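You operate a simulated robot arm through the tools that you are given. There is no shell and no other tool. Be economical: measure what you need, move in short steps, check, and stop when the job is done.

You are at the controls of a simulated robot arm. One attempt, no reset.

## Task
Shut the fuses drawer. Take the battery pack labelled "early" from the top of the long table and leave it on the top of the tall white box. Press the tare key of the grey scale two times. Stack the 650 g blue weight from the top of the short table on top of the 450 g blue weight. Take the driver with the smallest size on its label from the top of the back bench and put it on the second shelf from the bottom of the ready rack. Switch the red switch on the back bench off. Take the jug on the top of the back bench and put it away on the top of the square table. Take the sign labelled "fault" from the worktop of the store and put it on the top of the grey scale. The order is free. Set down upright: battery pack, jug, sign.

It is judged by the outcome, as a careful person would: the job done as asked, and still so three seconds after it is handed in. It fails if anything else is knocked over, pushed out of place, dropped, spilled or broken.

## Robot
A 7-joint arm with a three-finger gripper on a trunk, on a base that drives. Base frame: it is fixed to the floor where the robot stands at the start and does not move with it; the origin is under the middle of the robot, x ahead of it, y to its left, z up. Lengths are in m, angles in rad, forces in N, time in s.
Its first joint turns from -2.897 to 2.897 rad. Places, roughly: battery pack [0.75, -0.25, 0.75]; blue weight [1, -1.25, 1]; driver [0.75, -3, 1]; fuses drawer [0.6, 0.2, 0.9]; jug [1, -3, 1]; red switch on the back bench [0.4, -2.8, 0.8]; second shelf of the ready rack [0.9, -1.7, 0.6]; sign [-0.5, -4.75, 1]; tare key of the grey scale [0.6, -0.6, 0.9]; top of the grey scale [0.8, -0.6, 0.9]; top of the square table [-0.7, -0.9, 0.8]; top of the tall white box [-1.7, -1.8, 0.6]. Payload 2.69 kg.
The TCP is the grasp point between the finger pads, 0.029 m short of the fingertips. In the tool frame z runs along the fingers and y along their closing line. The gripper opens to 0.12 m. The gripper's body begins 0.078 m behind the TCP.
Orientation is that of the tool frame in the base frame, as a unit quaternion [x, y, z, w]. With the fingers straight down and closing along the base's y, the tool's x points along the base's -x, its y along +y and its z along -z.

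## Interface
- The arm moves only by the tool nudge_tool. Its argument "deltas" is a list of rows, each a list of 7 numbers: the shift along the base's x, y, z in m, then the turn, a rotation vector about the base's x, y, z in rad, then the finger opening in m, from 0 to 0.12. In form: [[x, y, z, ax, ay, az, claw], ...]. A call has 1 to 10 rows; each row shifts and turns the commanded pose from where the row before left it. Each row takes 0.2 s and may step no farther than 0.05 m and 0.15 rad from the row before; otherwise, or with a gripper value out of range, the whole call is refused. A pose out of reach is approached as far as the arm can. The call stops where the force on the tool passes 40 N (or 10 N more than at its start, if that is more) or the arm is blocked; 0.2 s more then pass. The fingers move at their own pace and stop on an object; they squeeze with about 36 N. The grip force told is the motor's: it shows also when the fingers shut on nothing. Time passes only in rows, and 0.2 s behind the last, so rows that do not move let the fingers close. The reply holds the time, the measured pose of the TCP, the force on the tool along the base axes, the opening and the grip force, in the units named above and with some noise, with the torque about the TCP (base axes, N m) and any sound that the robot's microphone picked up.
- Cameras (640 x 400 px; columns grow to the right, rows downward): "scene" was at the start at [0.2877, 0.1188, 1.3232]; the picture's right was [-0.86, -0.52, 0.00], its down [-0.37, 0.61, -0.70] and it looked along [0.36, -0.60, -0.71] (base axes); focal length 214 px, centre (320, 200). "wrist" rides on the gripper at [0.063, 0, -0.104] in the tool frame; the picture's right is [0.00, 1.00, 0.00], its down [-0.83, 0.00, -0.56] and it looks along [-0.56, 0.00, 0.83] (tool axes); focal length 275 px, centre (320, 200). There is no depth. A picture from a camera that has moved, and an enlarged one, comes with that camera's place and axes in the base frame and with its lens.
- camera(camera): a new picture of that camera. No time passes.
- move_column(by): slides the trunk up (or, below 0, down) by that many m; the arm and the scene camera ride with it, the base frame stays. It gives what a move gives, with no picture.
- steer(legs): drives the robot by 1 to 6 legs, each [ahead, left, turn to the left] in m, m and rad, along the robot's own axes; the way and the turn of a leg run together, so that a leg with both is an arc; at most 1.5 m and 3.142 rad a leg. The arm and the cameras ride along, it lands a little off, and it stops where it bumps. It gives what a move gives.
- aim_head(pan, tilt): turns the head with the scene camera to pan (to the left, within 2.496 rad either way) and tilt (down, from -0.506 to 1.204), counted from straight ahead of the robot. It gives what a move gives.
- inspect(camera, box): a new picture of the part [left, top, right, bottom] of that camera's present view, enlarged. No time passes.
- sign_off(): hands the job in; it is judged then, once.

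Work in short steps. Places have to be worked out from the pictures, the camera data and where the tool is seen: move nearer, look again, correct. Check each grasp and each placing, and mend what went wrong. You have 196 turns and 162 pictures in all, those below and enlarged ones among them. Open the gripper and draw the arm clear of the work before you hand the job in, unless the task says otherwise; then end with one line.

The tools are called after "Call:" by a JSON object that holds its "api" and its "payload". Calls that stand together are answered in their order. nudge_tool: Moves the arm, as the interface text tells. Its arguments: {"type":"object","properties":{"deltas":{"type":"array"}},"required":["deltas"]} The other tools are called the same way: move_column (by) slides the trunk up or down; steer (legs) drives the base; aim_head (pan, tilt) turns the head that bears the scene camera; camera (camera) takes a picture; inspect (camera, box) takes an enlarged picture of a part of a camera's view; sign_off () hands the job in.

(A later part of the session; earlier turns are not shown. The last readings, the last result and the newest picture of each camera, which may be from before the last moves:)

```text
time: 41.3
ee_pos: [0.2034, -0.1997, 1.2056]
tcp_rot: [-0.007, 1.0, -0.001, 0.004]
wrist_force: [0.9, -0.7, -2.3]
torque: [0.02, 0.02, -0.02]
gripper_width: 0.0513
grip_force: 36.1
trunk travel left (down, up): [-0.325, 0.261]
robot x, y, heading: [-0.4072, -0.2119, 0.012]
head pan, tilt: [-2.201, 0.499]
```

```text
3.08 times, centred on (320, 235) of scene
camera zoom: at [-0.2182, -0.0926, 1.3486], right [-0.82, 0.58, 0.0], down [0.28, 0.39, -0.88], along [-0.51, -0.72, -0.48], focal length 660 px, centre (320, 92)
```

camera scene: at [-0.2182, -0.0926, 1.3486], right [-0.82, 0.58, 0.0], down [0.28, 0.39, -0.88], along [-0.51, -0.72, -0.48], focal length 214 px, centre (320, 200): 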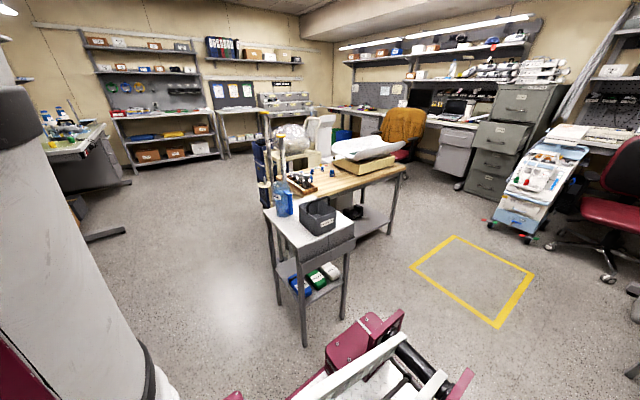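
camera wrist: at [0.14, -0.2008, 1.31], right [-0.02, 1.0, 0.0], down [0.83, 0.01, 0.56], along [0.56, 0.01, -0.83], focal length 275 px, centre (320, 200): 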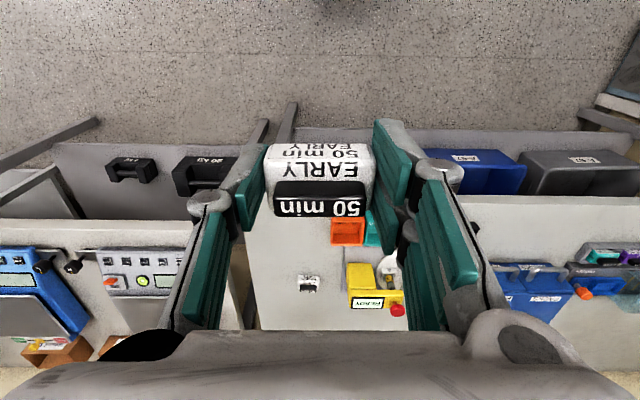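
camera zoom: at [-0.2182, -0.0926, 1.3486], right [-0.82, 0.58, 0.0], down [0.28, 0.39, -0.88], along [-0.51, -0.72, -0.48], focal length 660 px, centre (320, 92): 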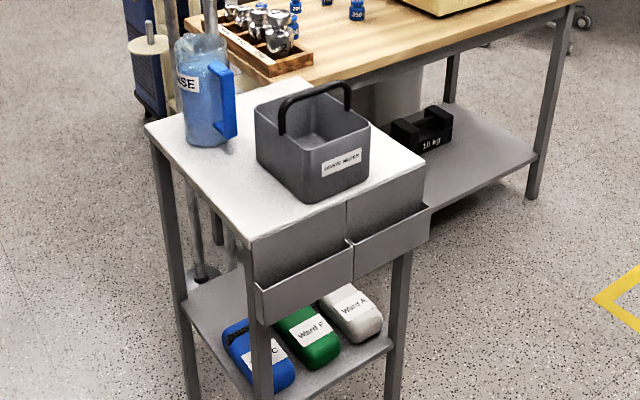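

The tall white box stands behind the wooden table at ≈[-1.65, -1.85, 0.6]; I'll approach from its west side via the yellow zone. Drive back and turn, then look.

Call:
{"api": "steer", "payload": {"legs": [[-1.5, -0.08, 0], [-0.1, 0, 0], [0, 0, -1.571]]}}

Call:
{"api": "aim_head", "payload": {"pan": 0.2, "tilt": 0.6}}

Call:
{"api": "camera", "payload": {"camera": "scene"}}

Call:
{"api": "aim_head", "payload": {"pan": -0.8, "tilt": 0.7}}

Call:
{"api": "camera", "payload": {"camera": "scene"}}

```text
refused: leg 1 is longer than a leg can be; nothing moved
```

```text
time: 43.5
ee_pos: [0.2045, -0.2, 1.2055]
tcp_rot: [-0.007, 1.0, 0.0, 0.005]
wrist_force: [0.0, 0.9, -0.7]
torque: [-0.01, -0.02, 0.01]
gripper_width: 0.0514
grip_force: 35.6
trunk travel left (down, up): [-0.325, 0.261]
robot x, y, heading: [-0.409, -0.2111, 0.012]
head pan, tilt: [0.201, 0.6]
```

```text
124 pictures are left
camera scene: at [-0.0791, 0.0003, 1.3396], right [0.21, -0.98, 0.0], down [-0.55, -0.12, -0.83], along [0.81, 0.17, -0.56], focal length 214 px, centre (320, 200)
```

scene: 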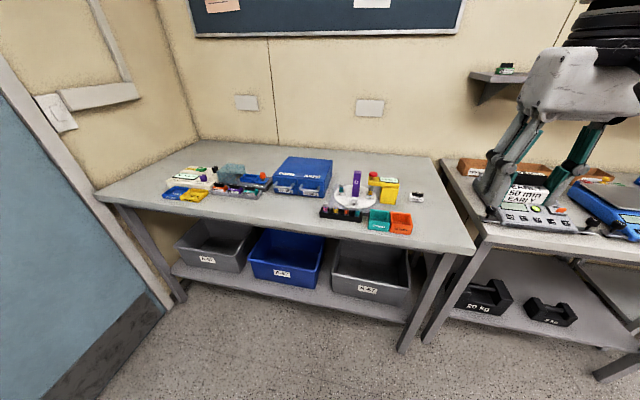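

```text
time: 44.8
ee_pos: [0.2037, -0.1993, 1.2063]
tcp_rot: [-0.007, 1.0, 0.0, 0.005]
wrist_force: [0.7, 1.0, -0.5]
torque: [0.03, 0.0, -0.02]
gripper_width: 0.0514
grip_force: 35.6
trunk travel left (down, up): [-0.325, 0.261]
robot x, y, heading: [-0.4078, -0.2088, 0.008]
head pan, tilt: [-0.799, 0.7]
```

```text
123 pictures are left
camera scene: at [-0.1055, -0.0785, 1.3309], right [-0.71, -0.71, 0.0], down [-0.46, 0.46, -0.76], along [0.54, -0.54, -0.64], focal length 214 px, centre (320, 200)
```

scene: 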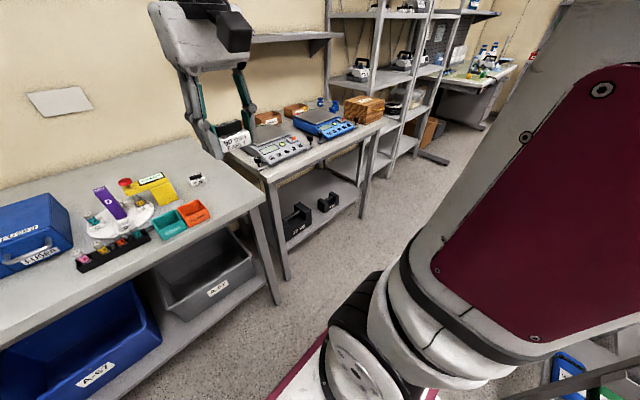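

The leg length was over the limit; I split it.

Call:
{"api": "steer", "payload": {"legs": [[-0.9, -0.05, 0], [-0.7, -0.03, 0], [0, 0, -1.571]]}}

Call:
{"api": "aim_head", "payload": {"pan": 0.3, "tilt": 0.6}}

Call:
{"api": "camera", "payload": {"camera": "scene"}}

Call:
{"api": "aim_head", "payload": {"pan": -0.9, "tilt": 0.7}}

Call:
{"api": "camera", "payload": {"camera": "scene"}}

```text
time: 56.9
ee_pos: [-2.0216, -0.9345, 1.2045]
tcp_rot: [0.715, 0.699, -0.003, 0.003]
wrist_force: [0.0, -0.3, -1.7]
torque: [-0.02, 0.04, 0.01]
gripper_width: 0.0513
grip_force: 35.8
trunk travel left (down, up): [-0.325, 0.261]
robot x, y, heading: [-2.0123, -0.3219, -1.592]
head pan, tilt: [-0.799, 0.7]
```

```text
time: 58.2
ee_pos: [-2.0211, -0.9348, 1.2049]
tcp_rot: [0.715, 0.699, -0.003, 0.003]
wrist_force: [1.2, -0.8, -2.0]
torque: [0.02, 0.05, 0.0]
gripper_width: 0.0514
grip_force: 35.8
trunk travel left (down, up): [-0.325, 0.261]
robot x, y, heading: [-2.0084, -0.3272, -1.595]
head pan, tilt: [0.3, 0.6]
```

```text
122 pictures are left
camera scene: at [-1.8001, -0.6583, 1.3395], right [-0.96, -0.27, 0.0], down [-0.15, 0.54, -0.82], along [0.23, -0.79, -0.57], focal length 214 px, centre (320, 200)
```

scene: 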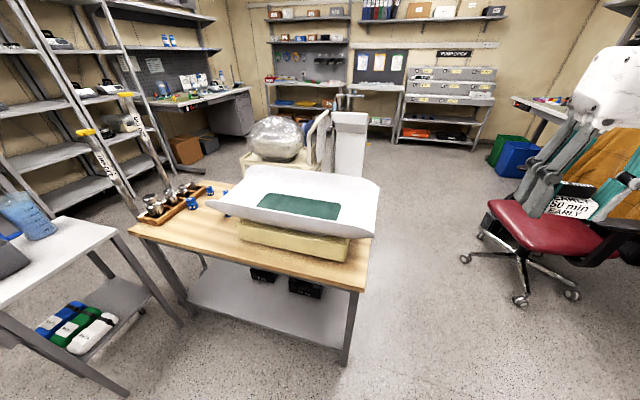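

```text
time: 59.6
ee_pos: [-2.0219, -0.9337, 1.2052]
tcp_rot: [0.714, 0.7, -0.004, 0.003]
wrist_force: [-0.2, 0.6, -0.7]
torque: [-0.01, 0.02, -0.02]
gripper_width: 0.0512
grip_force: 36.5
trunk travel left (down, up): [-0.325, 0.261]
robot x, y, heading: [-2.0076, -0.3247, -1.59]
head pan, tilt: [-0.901, 0.7]
```

```text
121 pictures are left
camera scene: at [-1.892, -0.6246, 1.3309], right [-0.6, 0.8, 0.0], down [0.51, 0.39, -0.76], along [-0.61, -0.46, -0.64], focal length 214 px, centre (320, 200)
```

scene: 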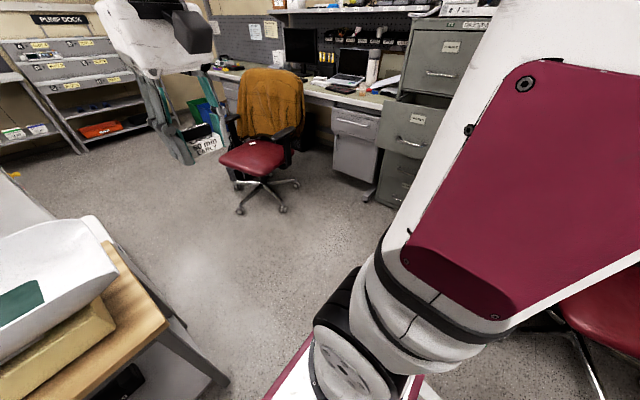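

Chair is at ≈(-2.8,-2.0), table end at x≈-1.77; there's a corridor. I shift right 0.22 and go ahead 0.6, then look to the left.

Call:
{"api": "steer", "payload": {"legs": [[0, -0.22, 0.02], [0.6, 0, 0]]}}

Call:
{"api": "aim_head", "payload": {"pan": 0.5, "tilt": 0.9}}

Call:
{"api": "camera", "payload": {"camera": "scene"}}

```text
time: 64.2
ee_pos: [-2.2234, -1.5254, 1.2051]
tcp_rot: [0.707, 0.707, -0.003, 0.003]
wrist_force: [-0.5, -0.6, -1.3]
torque: [0.0, -0.05, 0.01]
gripper_width: 0.0511
grip_force: 36.0
trunk travel left (down, up): [-0.325, 0.261]
robot x, y, heading: [-2.2263, -0.9151, -1.57]
head pan, tilt: [-0.901, 0.7]
```

```text
time: 65.8
ee_pos: [-2.2244, -1.5247, 1.205]
tcp_rot: [0.706, 0.708, -0.003, 0.003]
wrist_force: [0.0, 1.2, -1.7]
torque: [0.02, 0.02, -0.02]
gripper_width: 0.0514
grip_force: 36.4
trunk travel left (down, up): [-0.325, 0.261]
robot x, y, heading: [-2.2271, -0.9088, -1.568]
head pan, tilt: [0.499, 0.901]
```

```text
120 pictures are left
camera scene: at [-1.9994, -1.2242, 1.3148], right [-0.88, -0.48, 0.0], down [-0.38, 0.69, -0.62], along [0.3, -0.54, -0.78], focal length 214 px, centre (320, 200)
```

scene: 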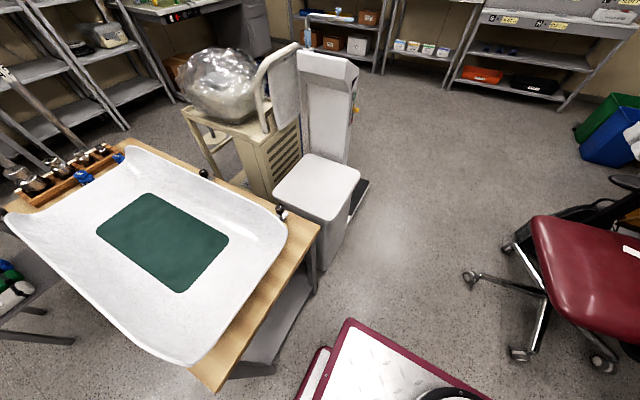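

The white box top is clear at ≈[-1.69, -1.78, 0.6]. I drive ahead 0.25, then lower the trunk.

Call:
{"api": "steer", "payload": {"legs": [[0.24, 0, 0]]}}

Call:
{"api": "nudge_tool", "payload": {"deltas": [[0.045, -0.01, 0, 0, 0, 0, 0], [0.045, -0.01, 0, 0, 0, 0, 0], [0.045, -0.005, 0, 0, 0, 0, 0], [0.045, 0, 0, 0, 0, 0, 0], [0.045, 0, 0, 0, 0, 0, 0], [0.045, 0, 0, 0, 0, 0, 0], [0.045, 0, 0, 0, 0, 0, 0], [0.045, 0, 0, 0, 0, 0, 0], [0.045, 0, 0, 0, 0, 0, 0], [0.045, 0, 0, 0, 0, 0, 0]]}}

Call:
{"api": "camera", "payload": {"camera": "scene"}}

Call:
{"api": "camera", "payload": {"camera": "wrist"}}

```text
time: 67.5
ee_pos: [-2.2222, -1.7638, 1.2059]
tcp_rot: [0.706, 0.708, -0.004, 0.003]
wrist_force: [0.7, 0.4, -1.6]
torque: [0.01, 0.02, 0.01]
gripper_width: 0.0513
grip_force: 35.9
trunk travel left (down, up): [-0.325, 0.261]
robot x, y, heading: [-2.2285, -1.1517, -1.569]
head pan, tilt: [0.499, 0.901]
```

```text
time: 69.7
ee_pos: [-1.7687, -1.7858, 1.2063]
tcp_rot: [0.706, 0.708, -0.004, 0.002]
wrist_force: [-0.8, 1.3, -0.3]
torque: [-0.01, -0.1, -0.01]
gripper_width: 0.0514
grip_force: 35.8
trunk travel left (down, up): [-0.325, 0.261]
robot x, y, heading: [-2.2298, -1.1533, -1.565]
head pan, tilt: [0.499, 0.901]
```

```text
119 pictures are left
camera scene: at [-1.9991, -1.4638, 1.3148], right [-0.88, -0.48, 0.0], down [-0.38, 0.69, -0.62], along [0.3, -0.54, -0.78], focal length 214 px, centre (320, 200)
```

scene: 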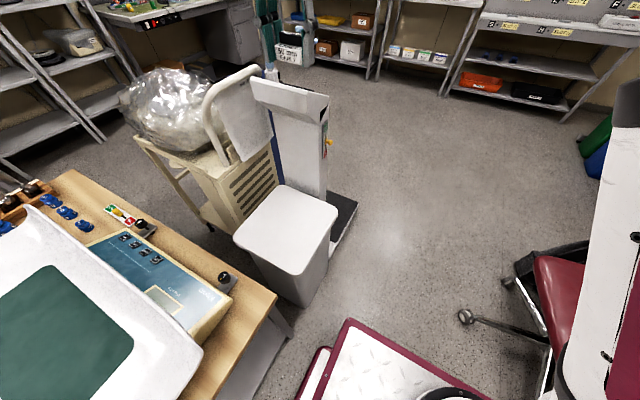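

```text
118 pictures are left
camera wrist: at [-1.7698, -1.7216, 1.3111], right [1.0, 0.01, 0.0], down [0.01, -0.83, 0.56], along [0.0, -0.56, -0.83], focal length 275 px, centre (320, 200)
```

wrist: 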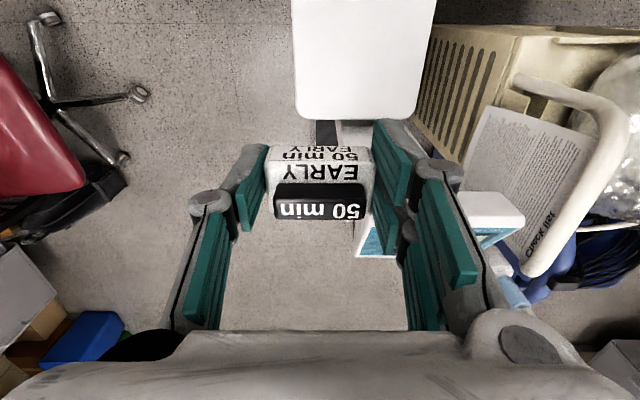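

Box top spans x -1.82..-1.53, y -1.95..-1.65 at z≈0.6. I centre over it and lower the trunk in part, checking.

Call:
{"api": "nudge_tool", "payload": {"deltas": [[0.045, -0.005, 0, 0, 0, 0, 0], [0.045, -0.005, 0, 0, 0, 0, 0]]}}

Call:
{"api": "move_column", "payload": {"by": -0.25}}

Call:
{"api": "camera", "payload": {"camera": "scene"}}

Call:
{"api": "camera", "payload": {"camera": "wrist"}}

```text
time: 70.3
ee_pos: [-1.7023, -1.7922, 1.2071]
tcp_rot: [0.706, 0.709, -0.003, 0.002]
wrist_force: [2.5, -0.5, -2.5]
torque: [0.04, 0.12, -0.04]
gripper_width: 0.0513
grip_force: 36.6
out of reach, approached as far as the arm can: row 2
trunk travel left (down, up): [-0.325, 0.261]
robot x, y, heading: [-2.2255, -1.1543, -1.57]
head pan, tilt: [0.499, 0.901]
```

```text
time: 72.9
ee_pos: [-1.7051, -1.7963, 0.9541]
tcp_rot: [0.706, 0.709, -0.003, 0.003]
wrist_force: [-0.2, 0.0, -0.5]
torque: [0.03, 0.01, 0.03]
gripper_width: 0.0514
grip_force: 35.6
trunk travel left (down, up): [-0.075, 0.511]
robot x, y, heading: [-2.2243, -1.1497, -1.567]
head pan, tilt: [0.499, 0.901]
```

```text
117 pictures are left
camera scene: at [-1.9982, -1.5189, 1.0643], right [-0.88, -0.48, 0.0], down [-0.38, 0.69, -0.62], along [0.3, -0.54, -0.78], focal length 214 px, centre (320, 200)
```

scene: 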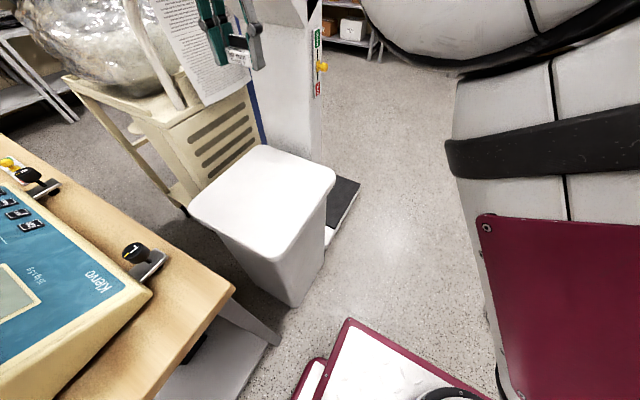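

```text
116 pictures are left
camera wrist: at [-1.7055, -1.7319, 1.0586], right [1.0, 0.01, 0.0], down [0.01, -0.83, 0.56], along [0.01, -0.56, -0.83], focal length 275 px, centre (320, 200)
```

wrist: 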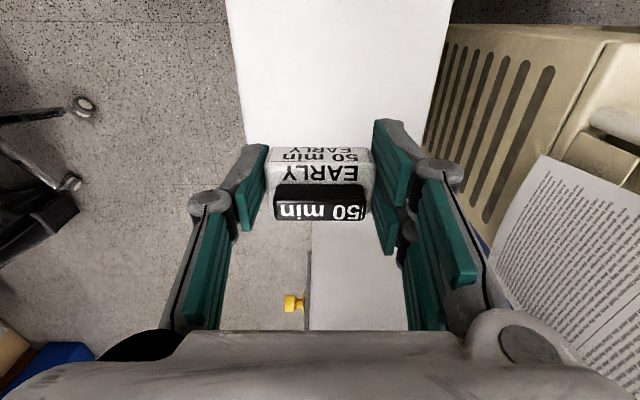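

Pack is over the box lid. I descend to just above it.

Call:
{"api": "nudge_tool", "payload": {"deltas": [[0.02, 0.01, -0.04, 0, 0, 0, 0], [0, 0, -0.045, 0, 0, 0, 0], [0, 0, -0.045, 0, 0, 0, 0], [0, 0, -0.045, 0, 0, 0, 0], [0, 0, -0.045, 0, 0, 0, 0], [0, 0, -0.04, 0, 0, 0, 0], [0, 0, 0, 0, 0, 0, 0]]}}

Call:
{"api": "camera", "payload": {"camera": "scene"}}

```text
time: 74.5
ee_pos: [-1.6843, -1.786, 0.6906]
tcp_rot: [0.706, 0.709, -0.002, 0.003]
wrist_force: [0.2, -0.1, -1.6]
torque: [0.0, -0.01, -0.01]
gripper_width: 0.0513
grip_force: 35.6
trunk travel left (down, up): [-0.075, 0.511]
robot x, y, heading: [-2.2293, -1.1555, -1.564]
head pan, tilt: [0.499, 0.901]
```

```text
115 pictures are left
camera scene: at [-1.9982, -1.5189, 1.0644], right [-0.88, -0.48, 0.0], down [-0.38, 0.69, -0.62], along [0.3, -0.54, -0.78], focal length 214 px, centre (320, 200)
```

scene: 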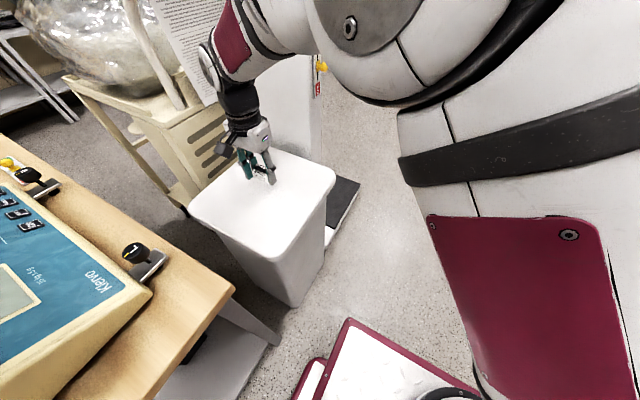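

Nearly there; I continue down in small steps until light contact.

Call:
{"api": "nudge_tool", "payload": {"deltas": [[0, 0, -0.02, 0, 0, 0, 0], [0, 0, -0.015, 0, 0, 0, 0], [0, 0, -0.01, 0, 0, 0, 0], [0, 0, 0, 0, 0, 0, 0]]}}

Call:
{"api": "inspect", "payload": {"camera": "scene", "box": [200, 110, 320, 210]}}

```text
time: 75.5
ee_pos: [-1.6848, -1.7843, 0.6492]
tcp_rot: [0.706, 0.709, -0.002, 0.003]
wrist_force: [-3.6, 1.9, 5.0]
torque: [0.12, -0.02, 0.08]
gripper_width: 0.0511
grip_force: 36.0
trunk travel left (down, up): [-0.075, 0.511]
robot x, y, heading: [-2.225, -1.1494, -1.567]
head pan, tilt: [0.499, 0.901]
```

```text
4.00 times, centred on (260, 160) of scene
camera zoom: at [-1.9984, -1.5188, 1.0645], right [-0.88, -0.48, 0.0], down [-0.38, 0.69, -0.62], along [0.3, -0.54, -0.78], focal length 858 px, centre (560, 360)
```

zoom: 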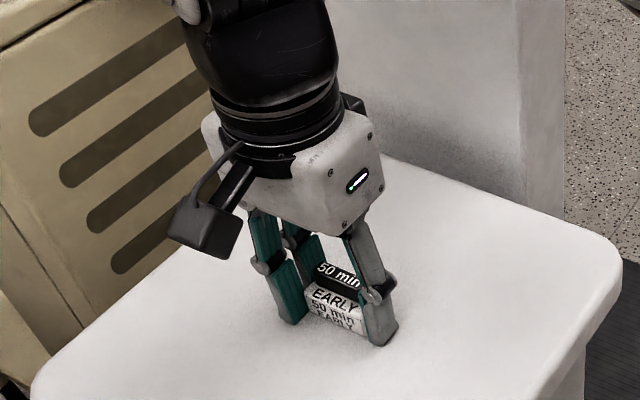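

Touching the lid (≈5 N). I open the fingers and rise.

Call:
{"api": "nudge_tool", "payload": {"deltas": [[0, 0, 0, 0, 0, 0, 0.06], [0, 0, 0, 0, 0, 0, 0.09], [0, 0, 0.005, 0, 0, 0, 0.12], [0, 0, 0.045, 0, 0, 0, 0.12], [0, 0, 0.045, 0, 0, 0, 0.12], [0, 0, 0.045, 0, 0, 0, 0.12], [0, 0, 0.045, 0, 0, 0, 0.12], [0, 0, 0.045, 0, 0, 0, 0.12], [0, 0, 0.045, 0, 0, 0, 0.12]]}}

Call:
{"api": "camera", "payload": {"camera": "wrist"}}

Call:
{"api": "move_column", "payload": {"by": 0.25}}

Call:
{"api": "camera", "payload": {"camera": "scene"}}

```text
time: 77.5
ee_pos: [-1.6865, -1.7881, 0.9241]
tcp_rot: [0.706, 0.708, -0.002, 0.003]
wrist_force: [0.1, -0.2, 0.0]
torque: [0.04, 0.0, 0.02]
gripper_width: 0.1199
grip_force: 0.0
trunk travel left (down, up): [-0.075, 0.511]
robot x, y, heading: [-2.2237, -1.156, -1.565]
head pan, tilt: [0.499, 0.901]
```

```text
113 pictures are left
camera wrist: at [-1.6864, -1.7235, 1.0297], right [1.0, 0.01, 0.0], down [0.01, -0.83, 0.56], along [0.0, -0.56, -0.83], focal length 275 px, centre (320, 200)
```

wrist: 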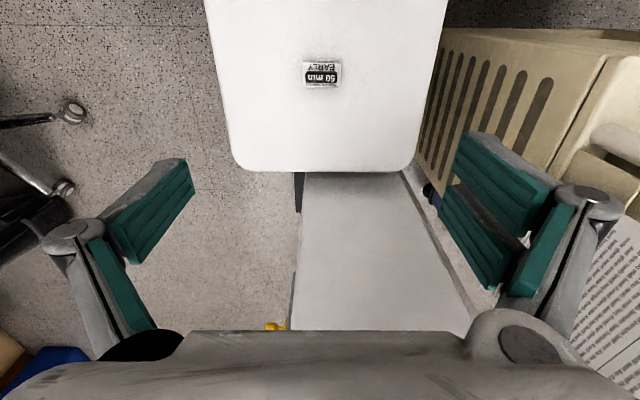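

```text
time: 80.1
ee_pos: [-1.6843, -1.7866, 1.1742]
tcp_rot: [0.706, 0.708, -0.003, 0.003]
wrist_force: [0.0, 0.2, 0.1]
torque: [0.01, 0.05, 0.0]
gripper_width: 0.1201
grip_force: 0.2
trunk travel left (down, up): [-0.325, 0.261]
robot x, y, heading: [-2.2255, -1.1502, -1.563]
head pan, tilt: [0.499, 0.901]
```

```text
112 pictures are left
camera scene: at [-1.9984, -1.4637, 1.3147], right [-0.88, -0.48, 0.0], down [-0.38, 0.69, -0.62], along [0.3, -0.54, -0.78], focal length 214 px, centre (320, 200)
```

scene: 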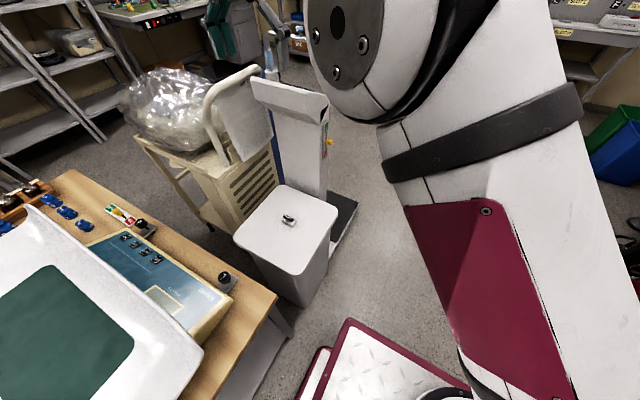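

Battery pack stands upright on the white box. Next the "fault" sign: I fold the arm to the front and drive south along the corridor.

Call:
{"api": "nudge_tool", "payload": {"deltas": [[-0.048, 0, 0, 0, 0, 0, 0.12], [-0.048, 0, 0, 0, 0, 0, 0.12], [-0.048, 0, 0, 0, 0, 0, 0.12], [-0.048, 0, 0, 0, 0, 0, 0.12], [-0.048, 0, 0, 0, 0, 0, 0.12], [-0.048, 0, 0, 0, 0, 0, 0.12], [-0.048, 0, 0, 0, 0, 0, 0.12], [-0.048, 0, 0, 0, 0, 0, 0.12], [-0.048, 0, 0, 0, 0, 0, 0.12], [-0.048, 0, 0, 0, 0, 0, 0.12]]}}

Call:
{"api": "steer", "payload": {"legs": [[0.15, 0.06, 0], [1.3, 0, 0], [0.6, 0, 0]]}}

Call:
{"api": "aim_head", "payload": {"pan": 0.6, "tilt": 0.5}}

Call:
{"api": "camera", "payload": {"camera": "scene"}}

```text
time: 82.3
ee_pos: [-2.1664, -1.7895, 1.1733]
tcp_rot: [0.705, 0.709, -0.003, 0.002]
wrist_force: [0.2, 0.2, -1.5]
torque: [0.0, 0.05, 0.0]
gripper_width: 0.12
grip_force: 0.1
trunk travel left (down, up): [-0.325, 0.261]
robot x, y, heading: [-2.2322, -1.1495, -1.563]
head pan, tilt: [0.499, 0.901]
```

```text
time: 92.9
ee_pos: [-2.1055, -3.8459, 1.1734]
tcp_rot: [0.705, 0.709, -0.003, 0.003]
wrist_force: [0.3, -0.4, -0.2]
torque: [-0.01, 0.03, 0.0]
gripper_width: 0.1202
grip_force: 0.1
trunk travel left (down, up): [-0.325, 0.261]
robot x, y, heading: [-2.1649, -3.2078, -1.562]
head pan, tilt: [0.499, 0.901]
```

```text
time: 93.8
ee_pos: [-2.1055, -3.8455, 1.174]
tcp_rot: [0.705, 0.709, -0.003, 0.003]
wrist_force: [-0.4, 0.2, 1.0]
torque: [0.0, 0.01, -0.01]
gripper_width: 0.1199
grip_force: 0.0
trunk travel left (down, up): [-0.325, 0.261]
robot x, y, heading: [-2.1632, -3.2058, -1.564]
head pan, tilt: [0.6, 0.499]
```

```text
111 pictures are left
camera scene: at [-1.9228, -3.5278, 1.3486], right [-0.82, -0.57, 0.0], down [-0.27, 0.39, -0.88], along [0.5, -0.72, -0.48], focal length 214 px, centre (320, 200)
```

scene: 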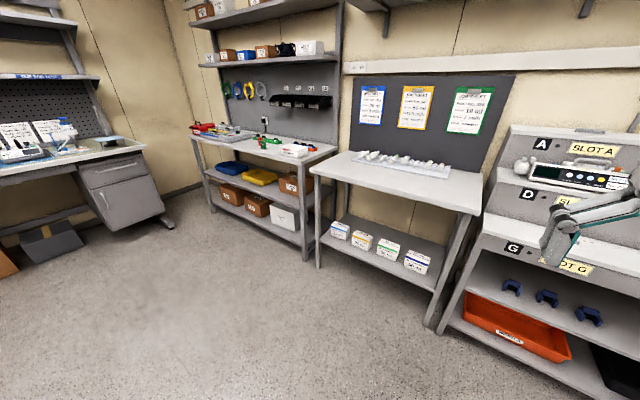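

The store is the rack on the left. I enlarge its worktop.

Call:
{"api": "inspect", "payload": {"camera": "scene", "box": [180, 100, 350, 180]}}

Call:
{"api": "inspect", "payload": {"camera": "scene", "box": [0, 90, 160, 180]}}

```text
3.76 times, centred on (265, 140) of scene
camera zoom: at [-1.9228, -3.5278, 1.3486], right [-0.82, -0.57, 0.0], down [-0.27, 0.39, -0.88], along [0.5, -0.72, -0.48], focal length 807 px, centre (527, 426)
```

zoom: 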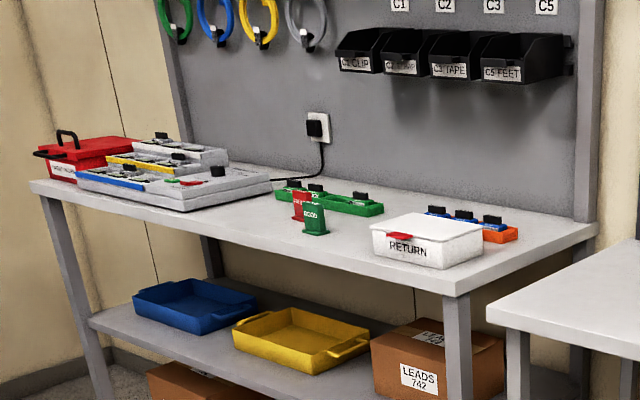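

```text
4.00 times, centred on (80, 135) of scene
camera zoom: at [-1.9228, -3.5278, 1.3486], right [-0.82, -0.57, 0.0], down [-0.27, 0.39, -0.88], along [0.5, -0.72, -0.48], focal length 858 px, centre (1280, 460)
```

zoom: 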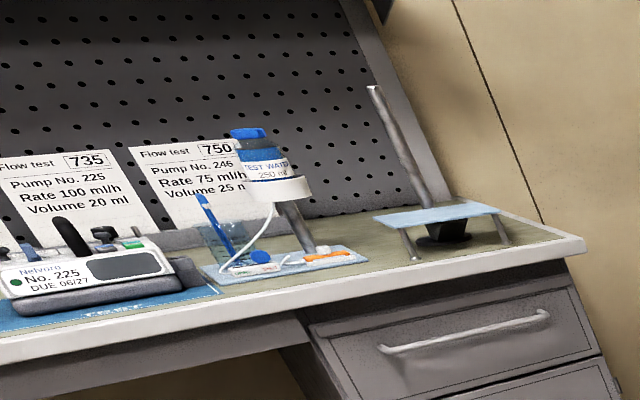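

Red (FAULT presumably) sign is beside the green GOOD sign at ≈[-0.6, -4.65]. I drive ahead and sideways to face it.

Call:
{"api": "steer", "payload": {"legs": [[0.3, 0, 0], [0, 1.3, 0], [0, 0.27, 0]]}}

Call:
{"api": "aim_head", "payload": {"pan": -0.1, "tilt": 0.7}}

Call:
{"api": "camera", "payload": {"camera": "scene"}}

Call:
{"api": "camera", "payload": {"camera": "wrist"}}

```text
time: 103.5
ee_pos: [-0.5104, -4.1209, 1.1735]
tcp_rot: [0.702, 0.712, -0.003, 0.003]
wrist_force: [-0.6, -0.6, -0.6]
torque: [-0.01, -0.01, 0.01]
gripper_width: 0.12
grip_force: 0.1
trunk travel left (down, up): [-0.325, 0.261]
robot x, y, heading: [-0.5747, -3.4838, -1.555]
head pan, tilt: [0.6, 0.499]
```

```text
time: 104.6
ee_pos: [-0.5103, -4.1212, 1.1734]
tcp_rot: [0.702, 0.712, -0.002, 0.003]
wrist_force: [-0.1, 0.3, 0.4]
torque: [0.01, 0.0, 0.0]
gripper_width: 0.1202
grip_force: 0.1
trunk travel left (down, up): [-0.325, 0.261]
robot x, y, heading: [-0.5783, -3.4825, -1.561]
head pan, tilt: [-0.099, 0.7]
```

```text
108 pictures are left
camera scene: at [-0.3905, -3.8116, 1.331], right [-1.0, 0.09, 0.0], down [0.06, 0.64, -0.77], along [-0.07, -0.76, -0.64], focal length 214 px, centre (320, 200)
```

scene: 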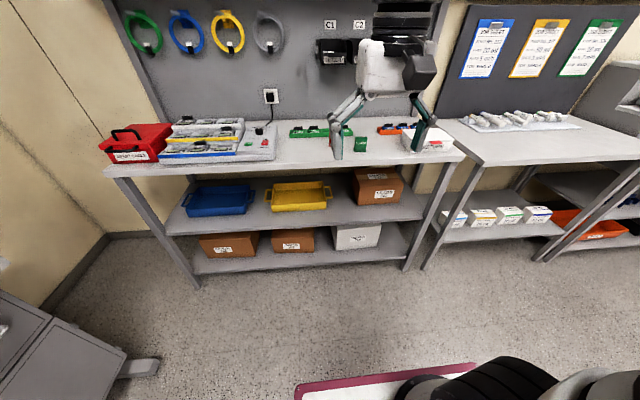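

```text
107 pictures are left
camera wrist: at [-0.5118, -4.0563, 1.2781], right [1.0, 0.02, 0.0], down [0.01, -0.83, 0.56], along [0.01, -0.56, -0.83], focal length 275 px, centre (320, 200)
```

wrist: 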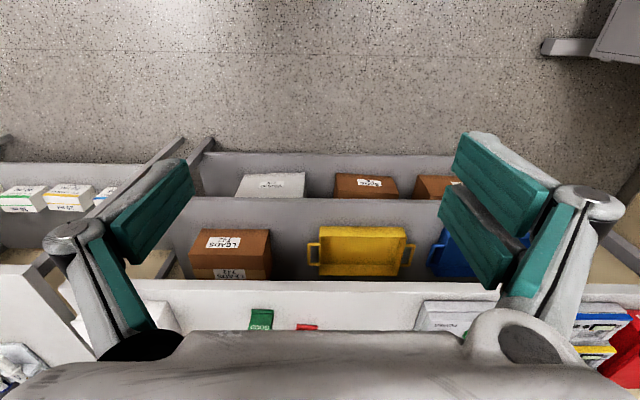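

The red sign is at ≈[-0.54, -4.68]. I drive 0.28 nearer, with the arm raised, and look closer.

Call:
{"api": "steer", "payload": {"legs": [[0.28, 0, 0]]}}

Call:
{"api": "camera", "payload": {"camera": "wrist"}}

Call:
{"api": "inspect", "payload": {"camera": "scene", "box": [260, 80, 440, 190]}}

```text
time: 106.6
ee_pos: [-0.5062, -4.4047, 1.1733]
tcp_rot: [0.701, 0.713, -0.003, 0.003]
wrist_force: [0.0, 0.4, 0.1]
torque: [-0.01, 0.02, 0.04]
gripper_width: 0.12
grip_force: 0.1
trunk travel left (down, up): [-0.325, 0.261]
robot x, y, heading: [-0.5754, -3.7687, -1.556]
head pan, tilt: [-0.099, 0.7]
```

```text
106 pictures are left
camera wrist: at [-0.5069, -4.3411, 1.2781], right [1.0, 0.02, 0.0], down [0.02, -0.83, 0.56], along [0.01, -0.56, -0.83], focal length 275 px, centre (320, 200)
```

wrist: 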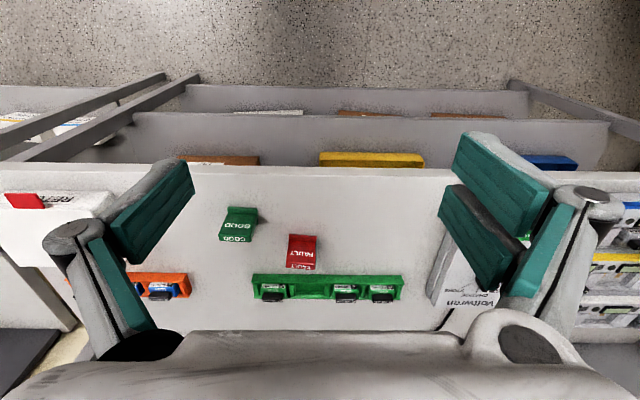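

```text
3.56 times, centred on (350, 135) of scene
camera zoom: at [-0.386, -4.0962, 1.331], right [-1.0, 0.08, 0.0], down [0.05, 0.64, -0.76], along [-0.06, -0.76, -0.64], focal length 763 px, centre (213, 431)
```

zoom: 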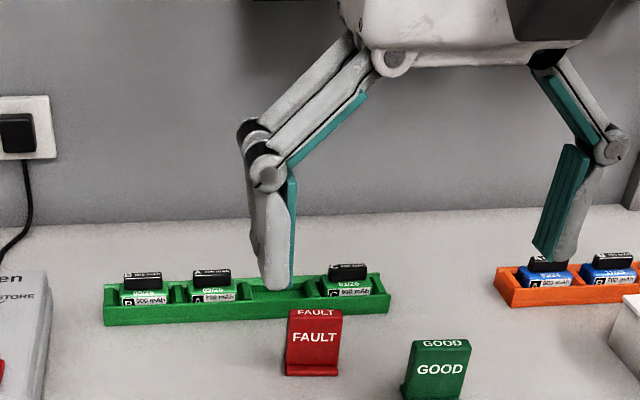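

FAULT sign at ≈[-0.533, -4.685], width ≈5 cm, worktop z≈0.91. I move over it and down partway with the fingers at 0.1.

Call:
{"api": "nudge_tool", "payload": {"deltas": [[-0.005, -0.047, 0, 0, 0, 0, 0.1], [-0.005, -0.047, 0, 0, 0, 0, 0.1], [-0.005, -0.047, 0, 0, 0, 0, 0.1], [-0.005, -0.047, 0, 0, 0, 0, 0.1], [-0.005, -0.047, 0, 0, 0, 0, 0.1], [-0.003, -0.045, 0, 0, 0, 0, 0.1], [0, 0, -0.045, 0, 0, 0, 0.1], [0, 0, -0.045, 0, 0, 0, 0.1], [0, 0, -0.035, 0, 0, 0, 0.1], [0, 0, 0, 0, 0, 0, 0.1]]}}

Call:
{"api": "camera", "payload": {"camera": "wrist"}}

Call:
{"api": "inspect", "payload": {"camera": "scene", "box": [260, 80, 440, 190]}}

```text
time: 108.8
ee_pos: [-0.5363, -4.6857, 1.0477]
tcp_rot: [0.701, 0.713, -0.003, 0.004]
wrist_force: [-0.3, 0.1, -0.7]
torque: [-0.03, 0.02, -0.01]
gripper_width: 0.1
grip_force: 0.1
trunk travel left (down, up): [-0.325, 0.261]
robot x, y, heading: [-0.5724, -3.7649, -1.558]
head pan, tilt: [-0.099, 0.7]
```

```text
104 pictures are left
camera wrist: at [-0.538, -4.6214, 1.1512], right [1.0, 0.02, 0.0], down [0.02, -0.83, 0.56], along [0.01, -0.56, -0.83], focal length 275 px, centre (320, 200)
```

wrist: 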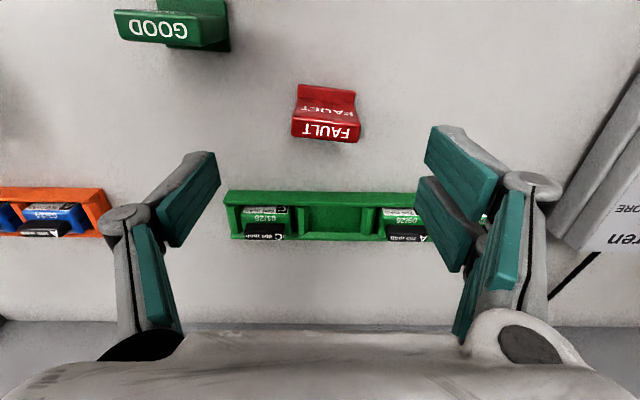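

```text
3.56 times, centred on (350, 135) of scene
camera zoom: at [-0.386, -4.0962, 1.331], right [-1.0, 0.08, 0.0], down [0.05, 0.64, -0.76], along [-0.06, -0.76, -0.64], focal length 763 px, centre (213, 431)
```

zoom: 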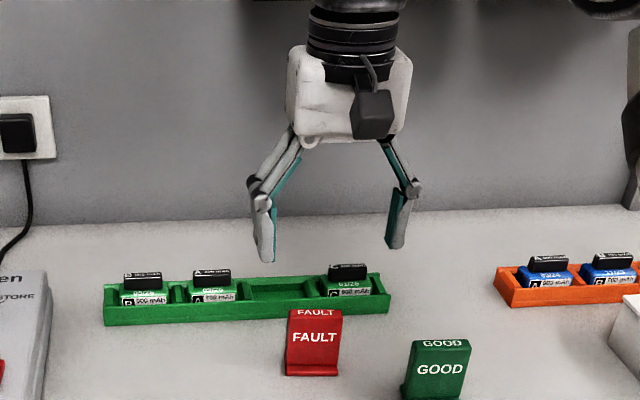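

The sign sits right under the TCP, turned by ≈-0.13 rad. I align and lower to the grasp height, then close.

Call:
{"api": "nudge_tool", "payload": {"deltas": [[0.003, -0.003, -0.03, 0, 0, -0.12, 0.1], [0, 0, -0.04, 0, 0, 0, 0.1], [0, 0, -0.03, 0, 0, 0, 0.1], [0, 0, -0.005, 0, 0, 0, 0.1], [0, 0, 0, 0, 0, 0, 0.1]]}}

Call:
{"api": "inspect", "payload": {"camera": "scene", "box": [260, 80, 440, 190]}}

Call:
{"api": "camera", "payload": {"camera": "wrist"}}

```text
time: 110.0
ee_pos: [-0.5314, -4.6903, 0.943]
tcp_rot: [0.743, 0.669, -0.003, 0.003]
wrist_force: [0.6, 0.5, -0.6]
torque: [-0.03, -0.06, -0.01]
gripper_width: 0.0997
grip_force: 0.0
trunk travel left (down, up): [-0.325, 0.261]
robot x, y, heading: [-0.5742, -3.769, -1.559]
head pan, tilt: [-0.099, 0.7]
```

```text
3.56 times, centred on (350, 135) of scene
camera zoom: at [-0.386, -4.0962, 1.3309], right [-1.0, 0.08, 0.0], down [0.05, 0.64, -0.76], along [-0.06, -0.76, -0.64], focal length 763 px, centre (213, 431)
```

zoom: 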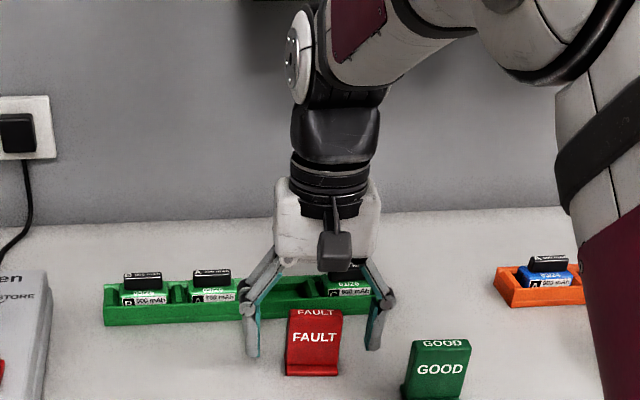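

```text
101 pictures are left
camera wrist: at [-0.5251, -4.6272, 1.0481], right [0.99, -0.1, 0.0], down [-0.08, -0.82, 0.56], along [-0.06, -0.56, -0.83], focal length 275 px, centre (320, 200)
```

wrist: 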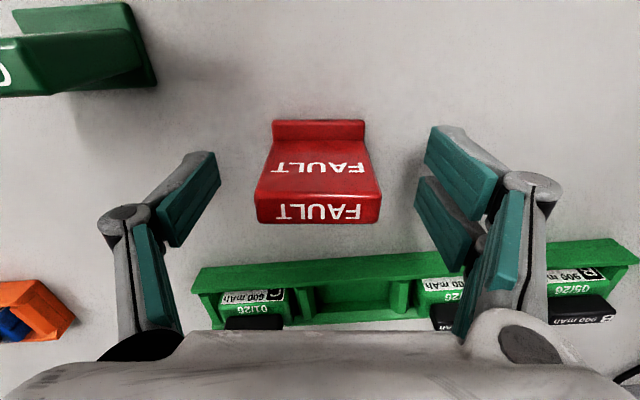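

Aligned. I raise 3 mm and close.

Call:
{"api": "nudge_tool", "payload": {"deltas": [[0, 0, 0.003, 0, 0, 0, 0.08], [0, 0, 0, 0, 0, 0, 0.04], [0, 0, 0, 0, 0, 0, 0.0], [0, 0, 0, 0, 0, 0, 0.0]]}}

Call:
{"api": "camera", "payload": {"camera": "wrist"}}

```text
time: 111.0
ee_pos: [-0.5299, -4.69, 0.9453]
tcp_rot: [0.743, 0.669, -0.003, 0.003]
wrist_force: [-0.1, -0.8, -0.3]
torque: [-0.03, -0.02, -0.02]
gripper_width: 0.0492
grip_force: 36.0
trunk travel left (down, up): [-0.325, 0.261]
robot x, y, heading: [-0.5782, -3.7634, -1.553]
head pan, tilt: [-0.099, 0.7]
```

```text
100 pictures are left
camera wrist: at [-0.5248, -4.6264, 1.0509], right [0.99, -0.1, 0.0], down [-0.08, -0.82, 0.56], along [-0.06, -0.56, -0.83], focal length 275 px, centre (320, 200)
```

wrist: 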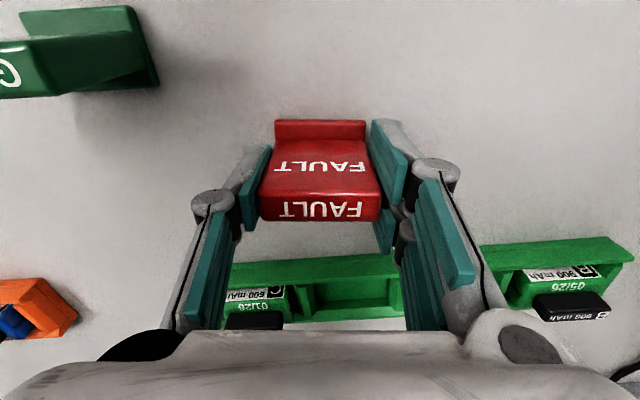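

Sign held. I lift it, draw the arm in, and back away.

Call:
{"api": "nudge_tool", "payload": {"deltas": [[0, 0, 0.03, 0, 0, 0, 0], [0, 0, 0.045, 0, 0, 0, 0], [0, 0, 0.045, 0, 0, 0, 0], [0, 0, 0.045, 0, 0, 0, 0], [0, 0, 0.045, 0, 0, 0, 0], [0, 0.045, 0.02, 0, 0, 0, 0], [0, 0.045, 0, 0, 0, 0, 0], [0, 0.045, 0, 0, 0, 0, 0], [0, 0.045, 0, 0, 0, 0, 0], [0, 0.045, 0, 0, 0, 0, 0]]}}

Call:
{"api": "camera", "payload": {"camera": "wrist"}}

Call:
{"api": "steer", "payload": {"legs": [[-0.6, 0, 0], [0, 0, 3.12]]}}

Call:
{"api": "aim_head", "payload": {"pan": -0.7, "tilt": 0.5}}

Call:
{"api": "camera", "payload": {"camera": "scene"}}

Call:
{"api": "aim_head", "payload": {"pan": 0.4, "tilt": 0.6}}

Call:
{"api": "camera", "payload": {"camera": "scene"}}

```text
time: 113.2
ee_pos: [-0.534, -4.4613, 1.176]
tcp_rot: [0.743, 0.669, -0.002, 0.002]
wrist_force: [-0.5, -0.2, -1.3]
torque: [0.08, 0.04, -0.01]
gripper_width: 0.0489
grip_force: 36.1
trunk travel left (down, up): [-0.325, 0.261]
robot x, y, heading: [-0.5766, -3.7678, -1.557]
head pan, tilt: [-0.099, 0.7]
```

```text
99 pictures are left
camera wrist: at [-0.5271, -4.3975, 1.2808], right [0.99, -0.1, 0.0], down [-0.08, -0.82, 0.56], along [-0.06, -0.56, -0.83], focal length 275 px, centre (320, 200)
```

wrist: 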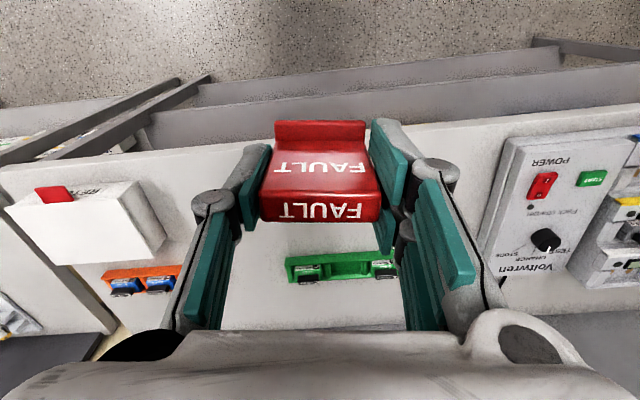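

```text
time: 123.9
ee_pos: [-0.6103, -2.4576, 1.1769]
tcp_rot: [-0.662, 0.749, 0.003, 0.003]
wrist_force: [0.2, 0.8, 0.2]
torque: [0.02, 0.03, 0.03]
gripper_width: 0.049
grip_force: 36.0
trunk travel left (down, up): [-0.325, 0.261]
robot x, y, heading: [-0.5804, -3.1489, 1.567]
head pan, tilt: [-0.099, 0.7]
```

```text
time: 124.9
ee_pos: [-0.6104, -2.458, 1.1767]
tcp_rot: [-0.662, 0.749, 0.003, 0.003]
wrist_force: [-0.3, -0.3, -0.1]
torque: [-0.03, 0.03, 0.02]
gripper_width: 0.0488
grip_force: 36.2
trunk travel left (down, up): [-0.325, 0.261]
robot x, y, heading: [-0.5881, -3.1512, 1.567]
head pan, tilt: [-0.7, 0.499]
```

```text
98 pictures are left
camera scene: at [-0.7131, -2.8389, 1.3486], right [0.76, -0.65, 0.0], down [-0.31, -0.37, -0.88], along [0.57, 0.67, -0.48], focal length 214 px, centre (320, 200)
```

scene: 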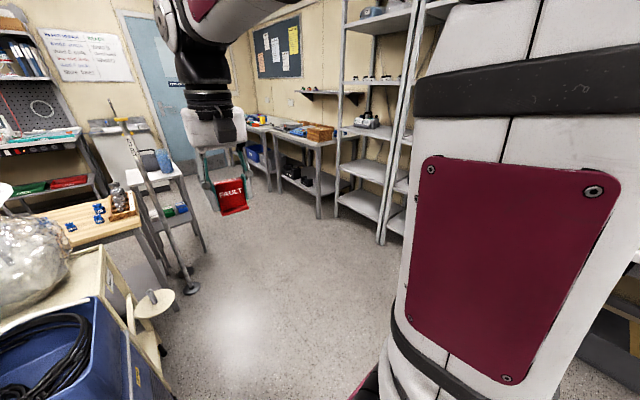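

```text
time: 126.2
ee_pos: [-0.6102, -2.4579, 1.1758]
tcp_rot: [-0.661, 0.75, 0.003, 0.003]
wrist_force: [0.1, -0.1, -0.3]
torque: [-0.01, 0.02, 0.0]
gripper_width: 0.049
grip_force: 35.9
trunk travel left (down, up): [-0.325, 0.261]
robot x, y, heading: [-0.5828, -3.1509, 1.575]
head pan, tilt: [0.4, 0.6]
```

```text
97 pictures are left
camera scene: at [-0.8059, -2.8267, 1.3396], right [0.92, 0.38, 0.0], down [0.22, -0.52, -0.83], along [-0.32, 0.76, -0.56], focal length 214 px, centre (320, 200)
```

scene: 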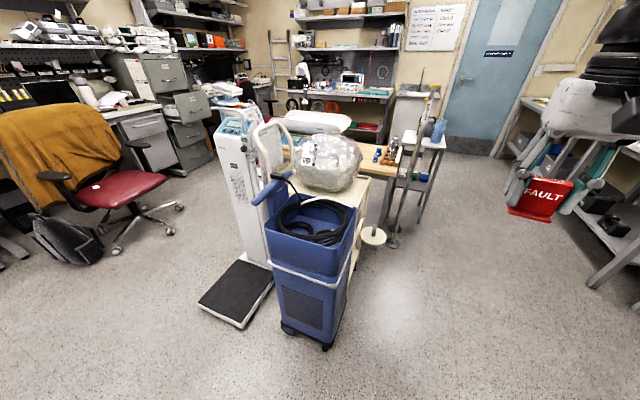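

The way north is clear along x≈-0.08. I shift right, drive north, and turn to face the tables.

Call:
{"api": "steer", "payload": {"legs": [[0, -0.49, 0], [1.5, 0, 0], [1.5, 0, 0], [0.05, 0, 0], [0, 0, -1.571]]}}

Call:
{"api": "aim_head", "payload": {"pan": -0.5, "tilt": 0.8}}

Call:
{"api": "camera", "payload": {"camera": "scene"}}

Call:
{"api": "aim_head", "payload": {"pan": -2.2, "tilt": 0.8}}

Call:
{"api": "camera", "payload": {"camera": "scene"}}

```text
time: 147.7
ee_pos: [0.6674, -0.0659, 1.1774]
tcp_rot: [0.071, 0.997, 0.0, 0.005]
wrist_force: [-0.1, 0.5, -0.5]
torque: [-0.03, 0.01, 0.0]
gripper_width: 0.0489
grip_force: 36.2
trunk travel left (down, up): [-0.325, 0.261]
robot x, y, heading: [-0.0279, -0.0798, -0.019]
head pan, tilt: [0.4, 0.6]
```

```text
time: 148.8
ee_pos: [0.6675, -0.0674, 1.1775]
tcp_rot: [0.07, 0.998, -0.001, 0.004]
wrist_force: [-0.4, 0.4, -0.2]
torque: [0.0, -0.01, 0.02]
gripper_width: 0.0488
grip_force: 36.5
trunk travel left (down, up): [-0.325, 0.261]
robot x, y, heading: [-0.0316, -0.0806, -0.022]
head pan, tilt: [-0.499, 0.799]
```

```text
96 pictures are left
camera scene: at [0.292, 0.0612, 1.3227], right [-0.5, -0.87, 0.0], down [-0.62, 0.36, -0.7], along [0.61, -0.35, -0.72], focal length 214 px, centre (320, 200)
```

scene: 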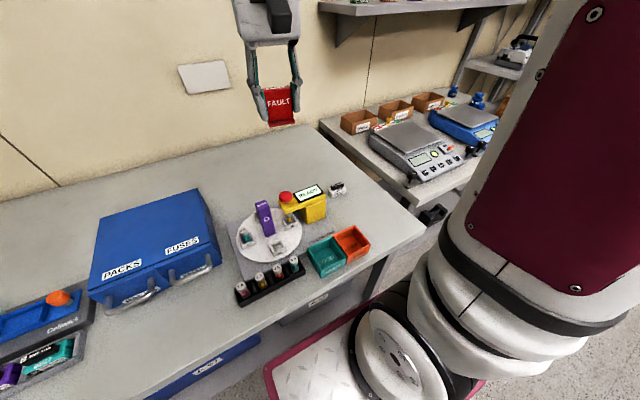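

```text
time: 150.6
ee_pos: [0.6668, -0.0671, 1.176]
tcp_rot: [0.071, 0.997, -0.001, 0.004]
wrist_force: [-0.5, 0.6, -0.3]
torque: [-0.01, -0.02, 0.01]
gripper_width: 0.0488
grip_force: 35.8
trunk travel left (down, up): [-0.325, 0.261]
robot x, y, heading: [-0.0256, -0.0804, -0.026]
head pan, tilt: [-2.201, 0.799]
```

```text
95 pictures are left
camera scene: at [0.1731, 0.0371, 1.3227], right [-0.8, 0.61, 0.0], down [0.43, 0.57, -0.7], along [-0.42, -0.55, -0.72], focal length 214 px, centre (320, 200)
```

scene: 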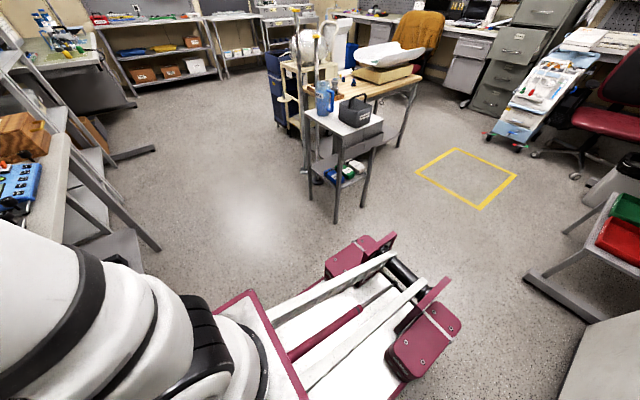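

The rear of the base is short, so there is room. I slide right 0.48 m to face the grey scale.

Call:
{"api": "steer", "payload": {"legs": [[0, -0.48, 0.024]]}}

Call:
{"api": "camera", "payload": {"camera": "wrist"}}

Call:
{"api": "aim_head", "payload": {"pan": -0.1, "tilt": 0.8}}

Call:
{"api": "camera", "payload": {"camera": "scene"}}

```text
time: 153.4
ee_pos: [0.6633, -0.5228, 1.1763]
tcp_rot: [0.057, 0.998, -0.001, 0.005]
wrist_force: [0.0, 0.9, -0.1]
torque: [-0.01, -0.02, 0.02]
gripper_width: 0.0485
grip_force: 36.0
trunk travel left (down, up): [-0.325, 0.261]
robot x, y, heading: [-0.0329, -0.5581, 0.007]
head pan, tilt: [-2.201, 0.799]
```

```text
94 pictures are left
camera wrist: at [0.5987, -0.5176, 1.2814], right [0.11, 0.99, 0.0], down [0.82, -0.09, 0.56], along [0.56, -0.06, -0.83], focal length 275 px, centre (320, 200)
```

wrist: 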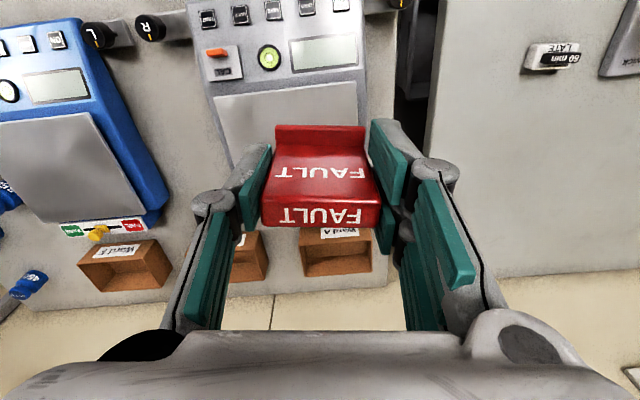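

```text
time: 155.4
ee_pos: [0.6625, -0.5237, 1.177]
tcp_rot: [0.057, 0.998, 0.0, 0.005]
wrist_force: [0.6, -0.2, 0.2]
torque: [-0.02, 0.0, -0.02]
gripper_width: 0.0486
grip_force: 36.0
trunk travel left (down, up): [-0.325, 0.261]
robot x, y, heading: [-0.0298, -0.5563, 0.007]
head pan, tilt: [-0.099, 0.799]
```

```text
93 pictures are left
camera scene: at [0.2933, -0.3761, 1.3227], right [-0.09, -1.0, 0.0], down [-0.71, 0.07, -0.7], along [0.69, -0.07, -0.72], focal length 214 px, centre (320, 200)
```

scene: 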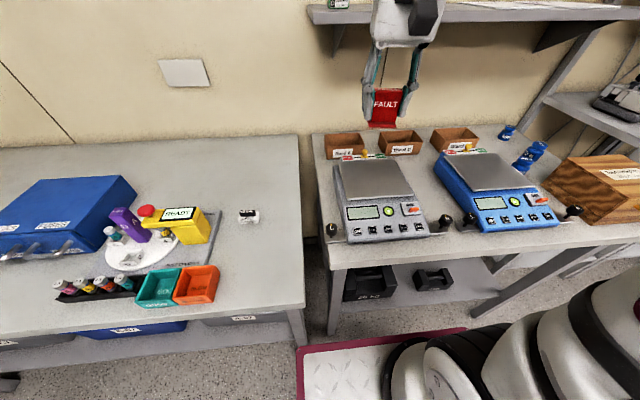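

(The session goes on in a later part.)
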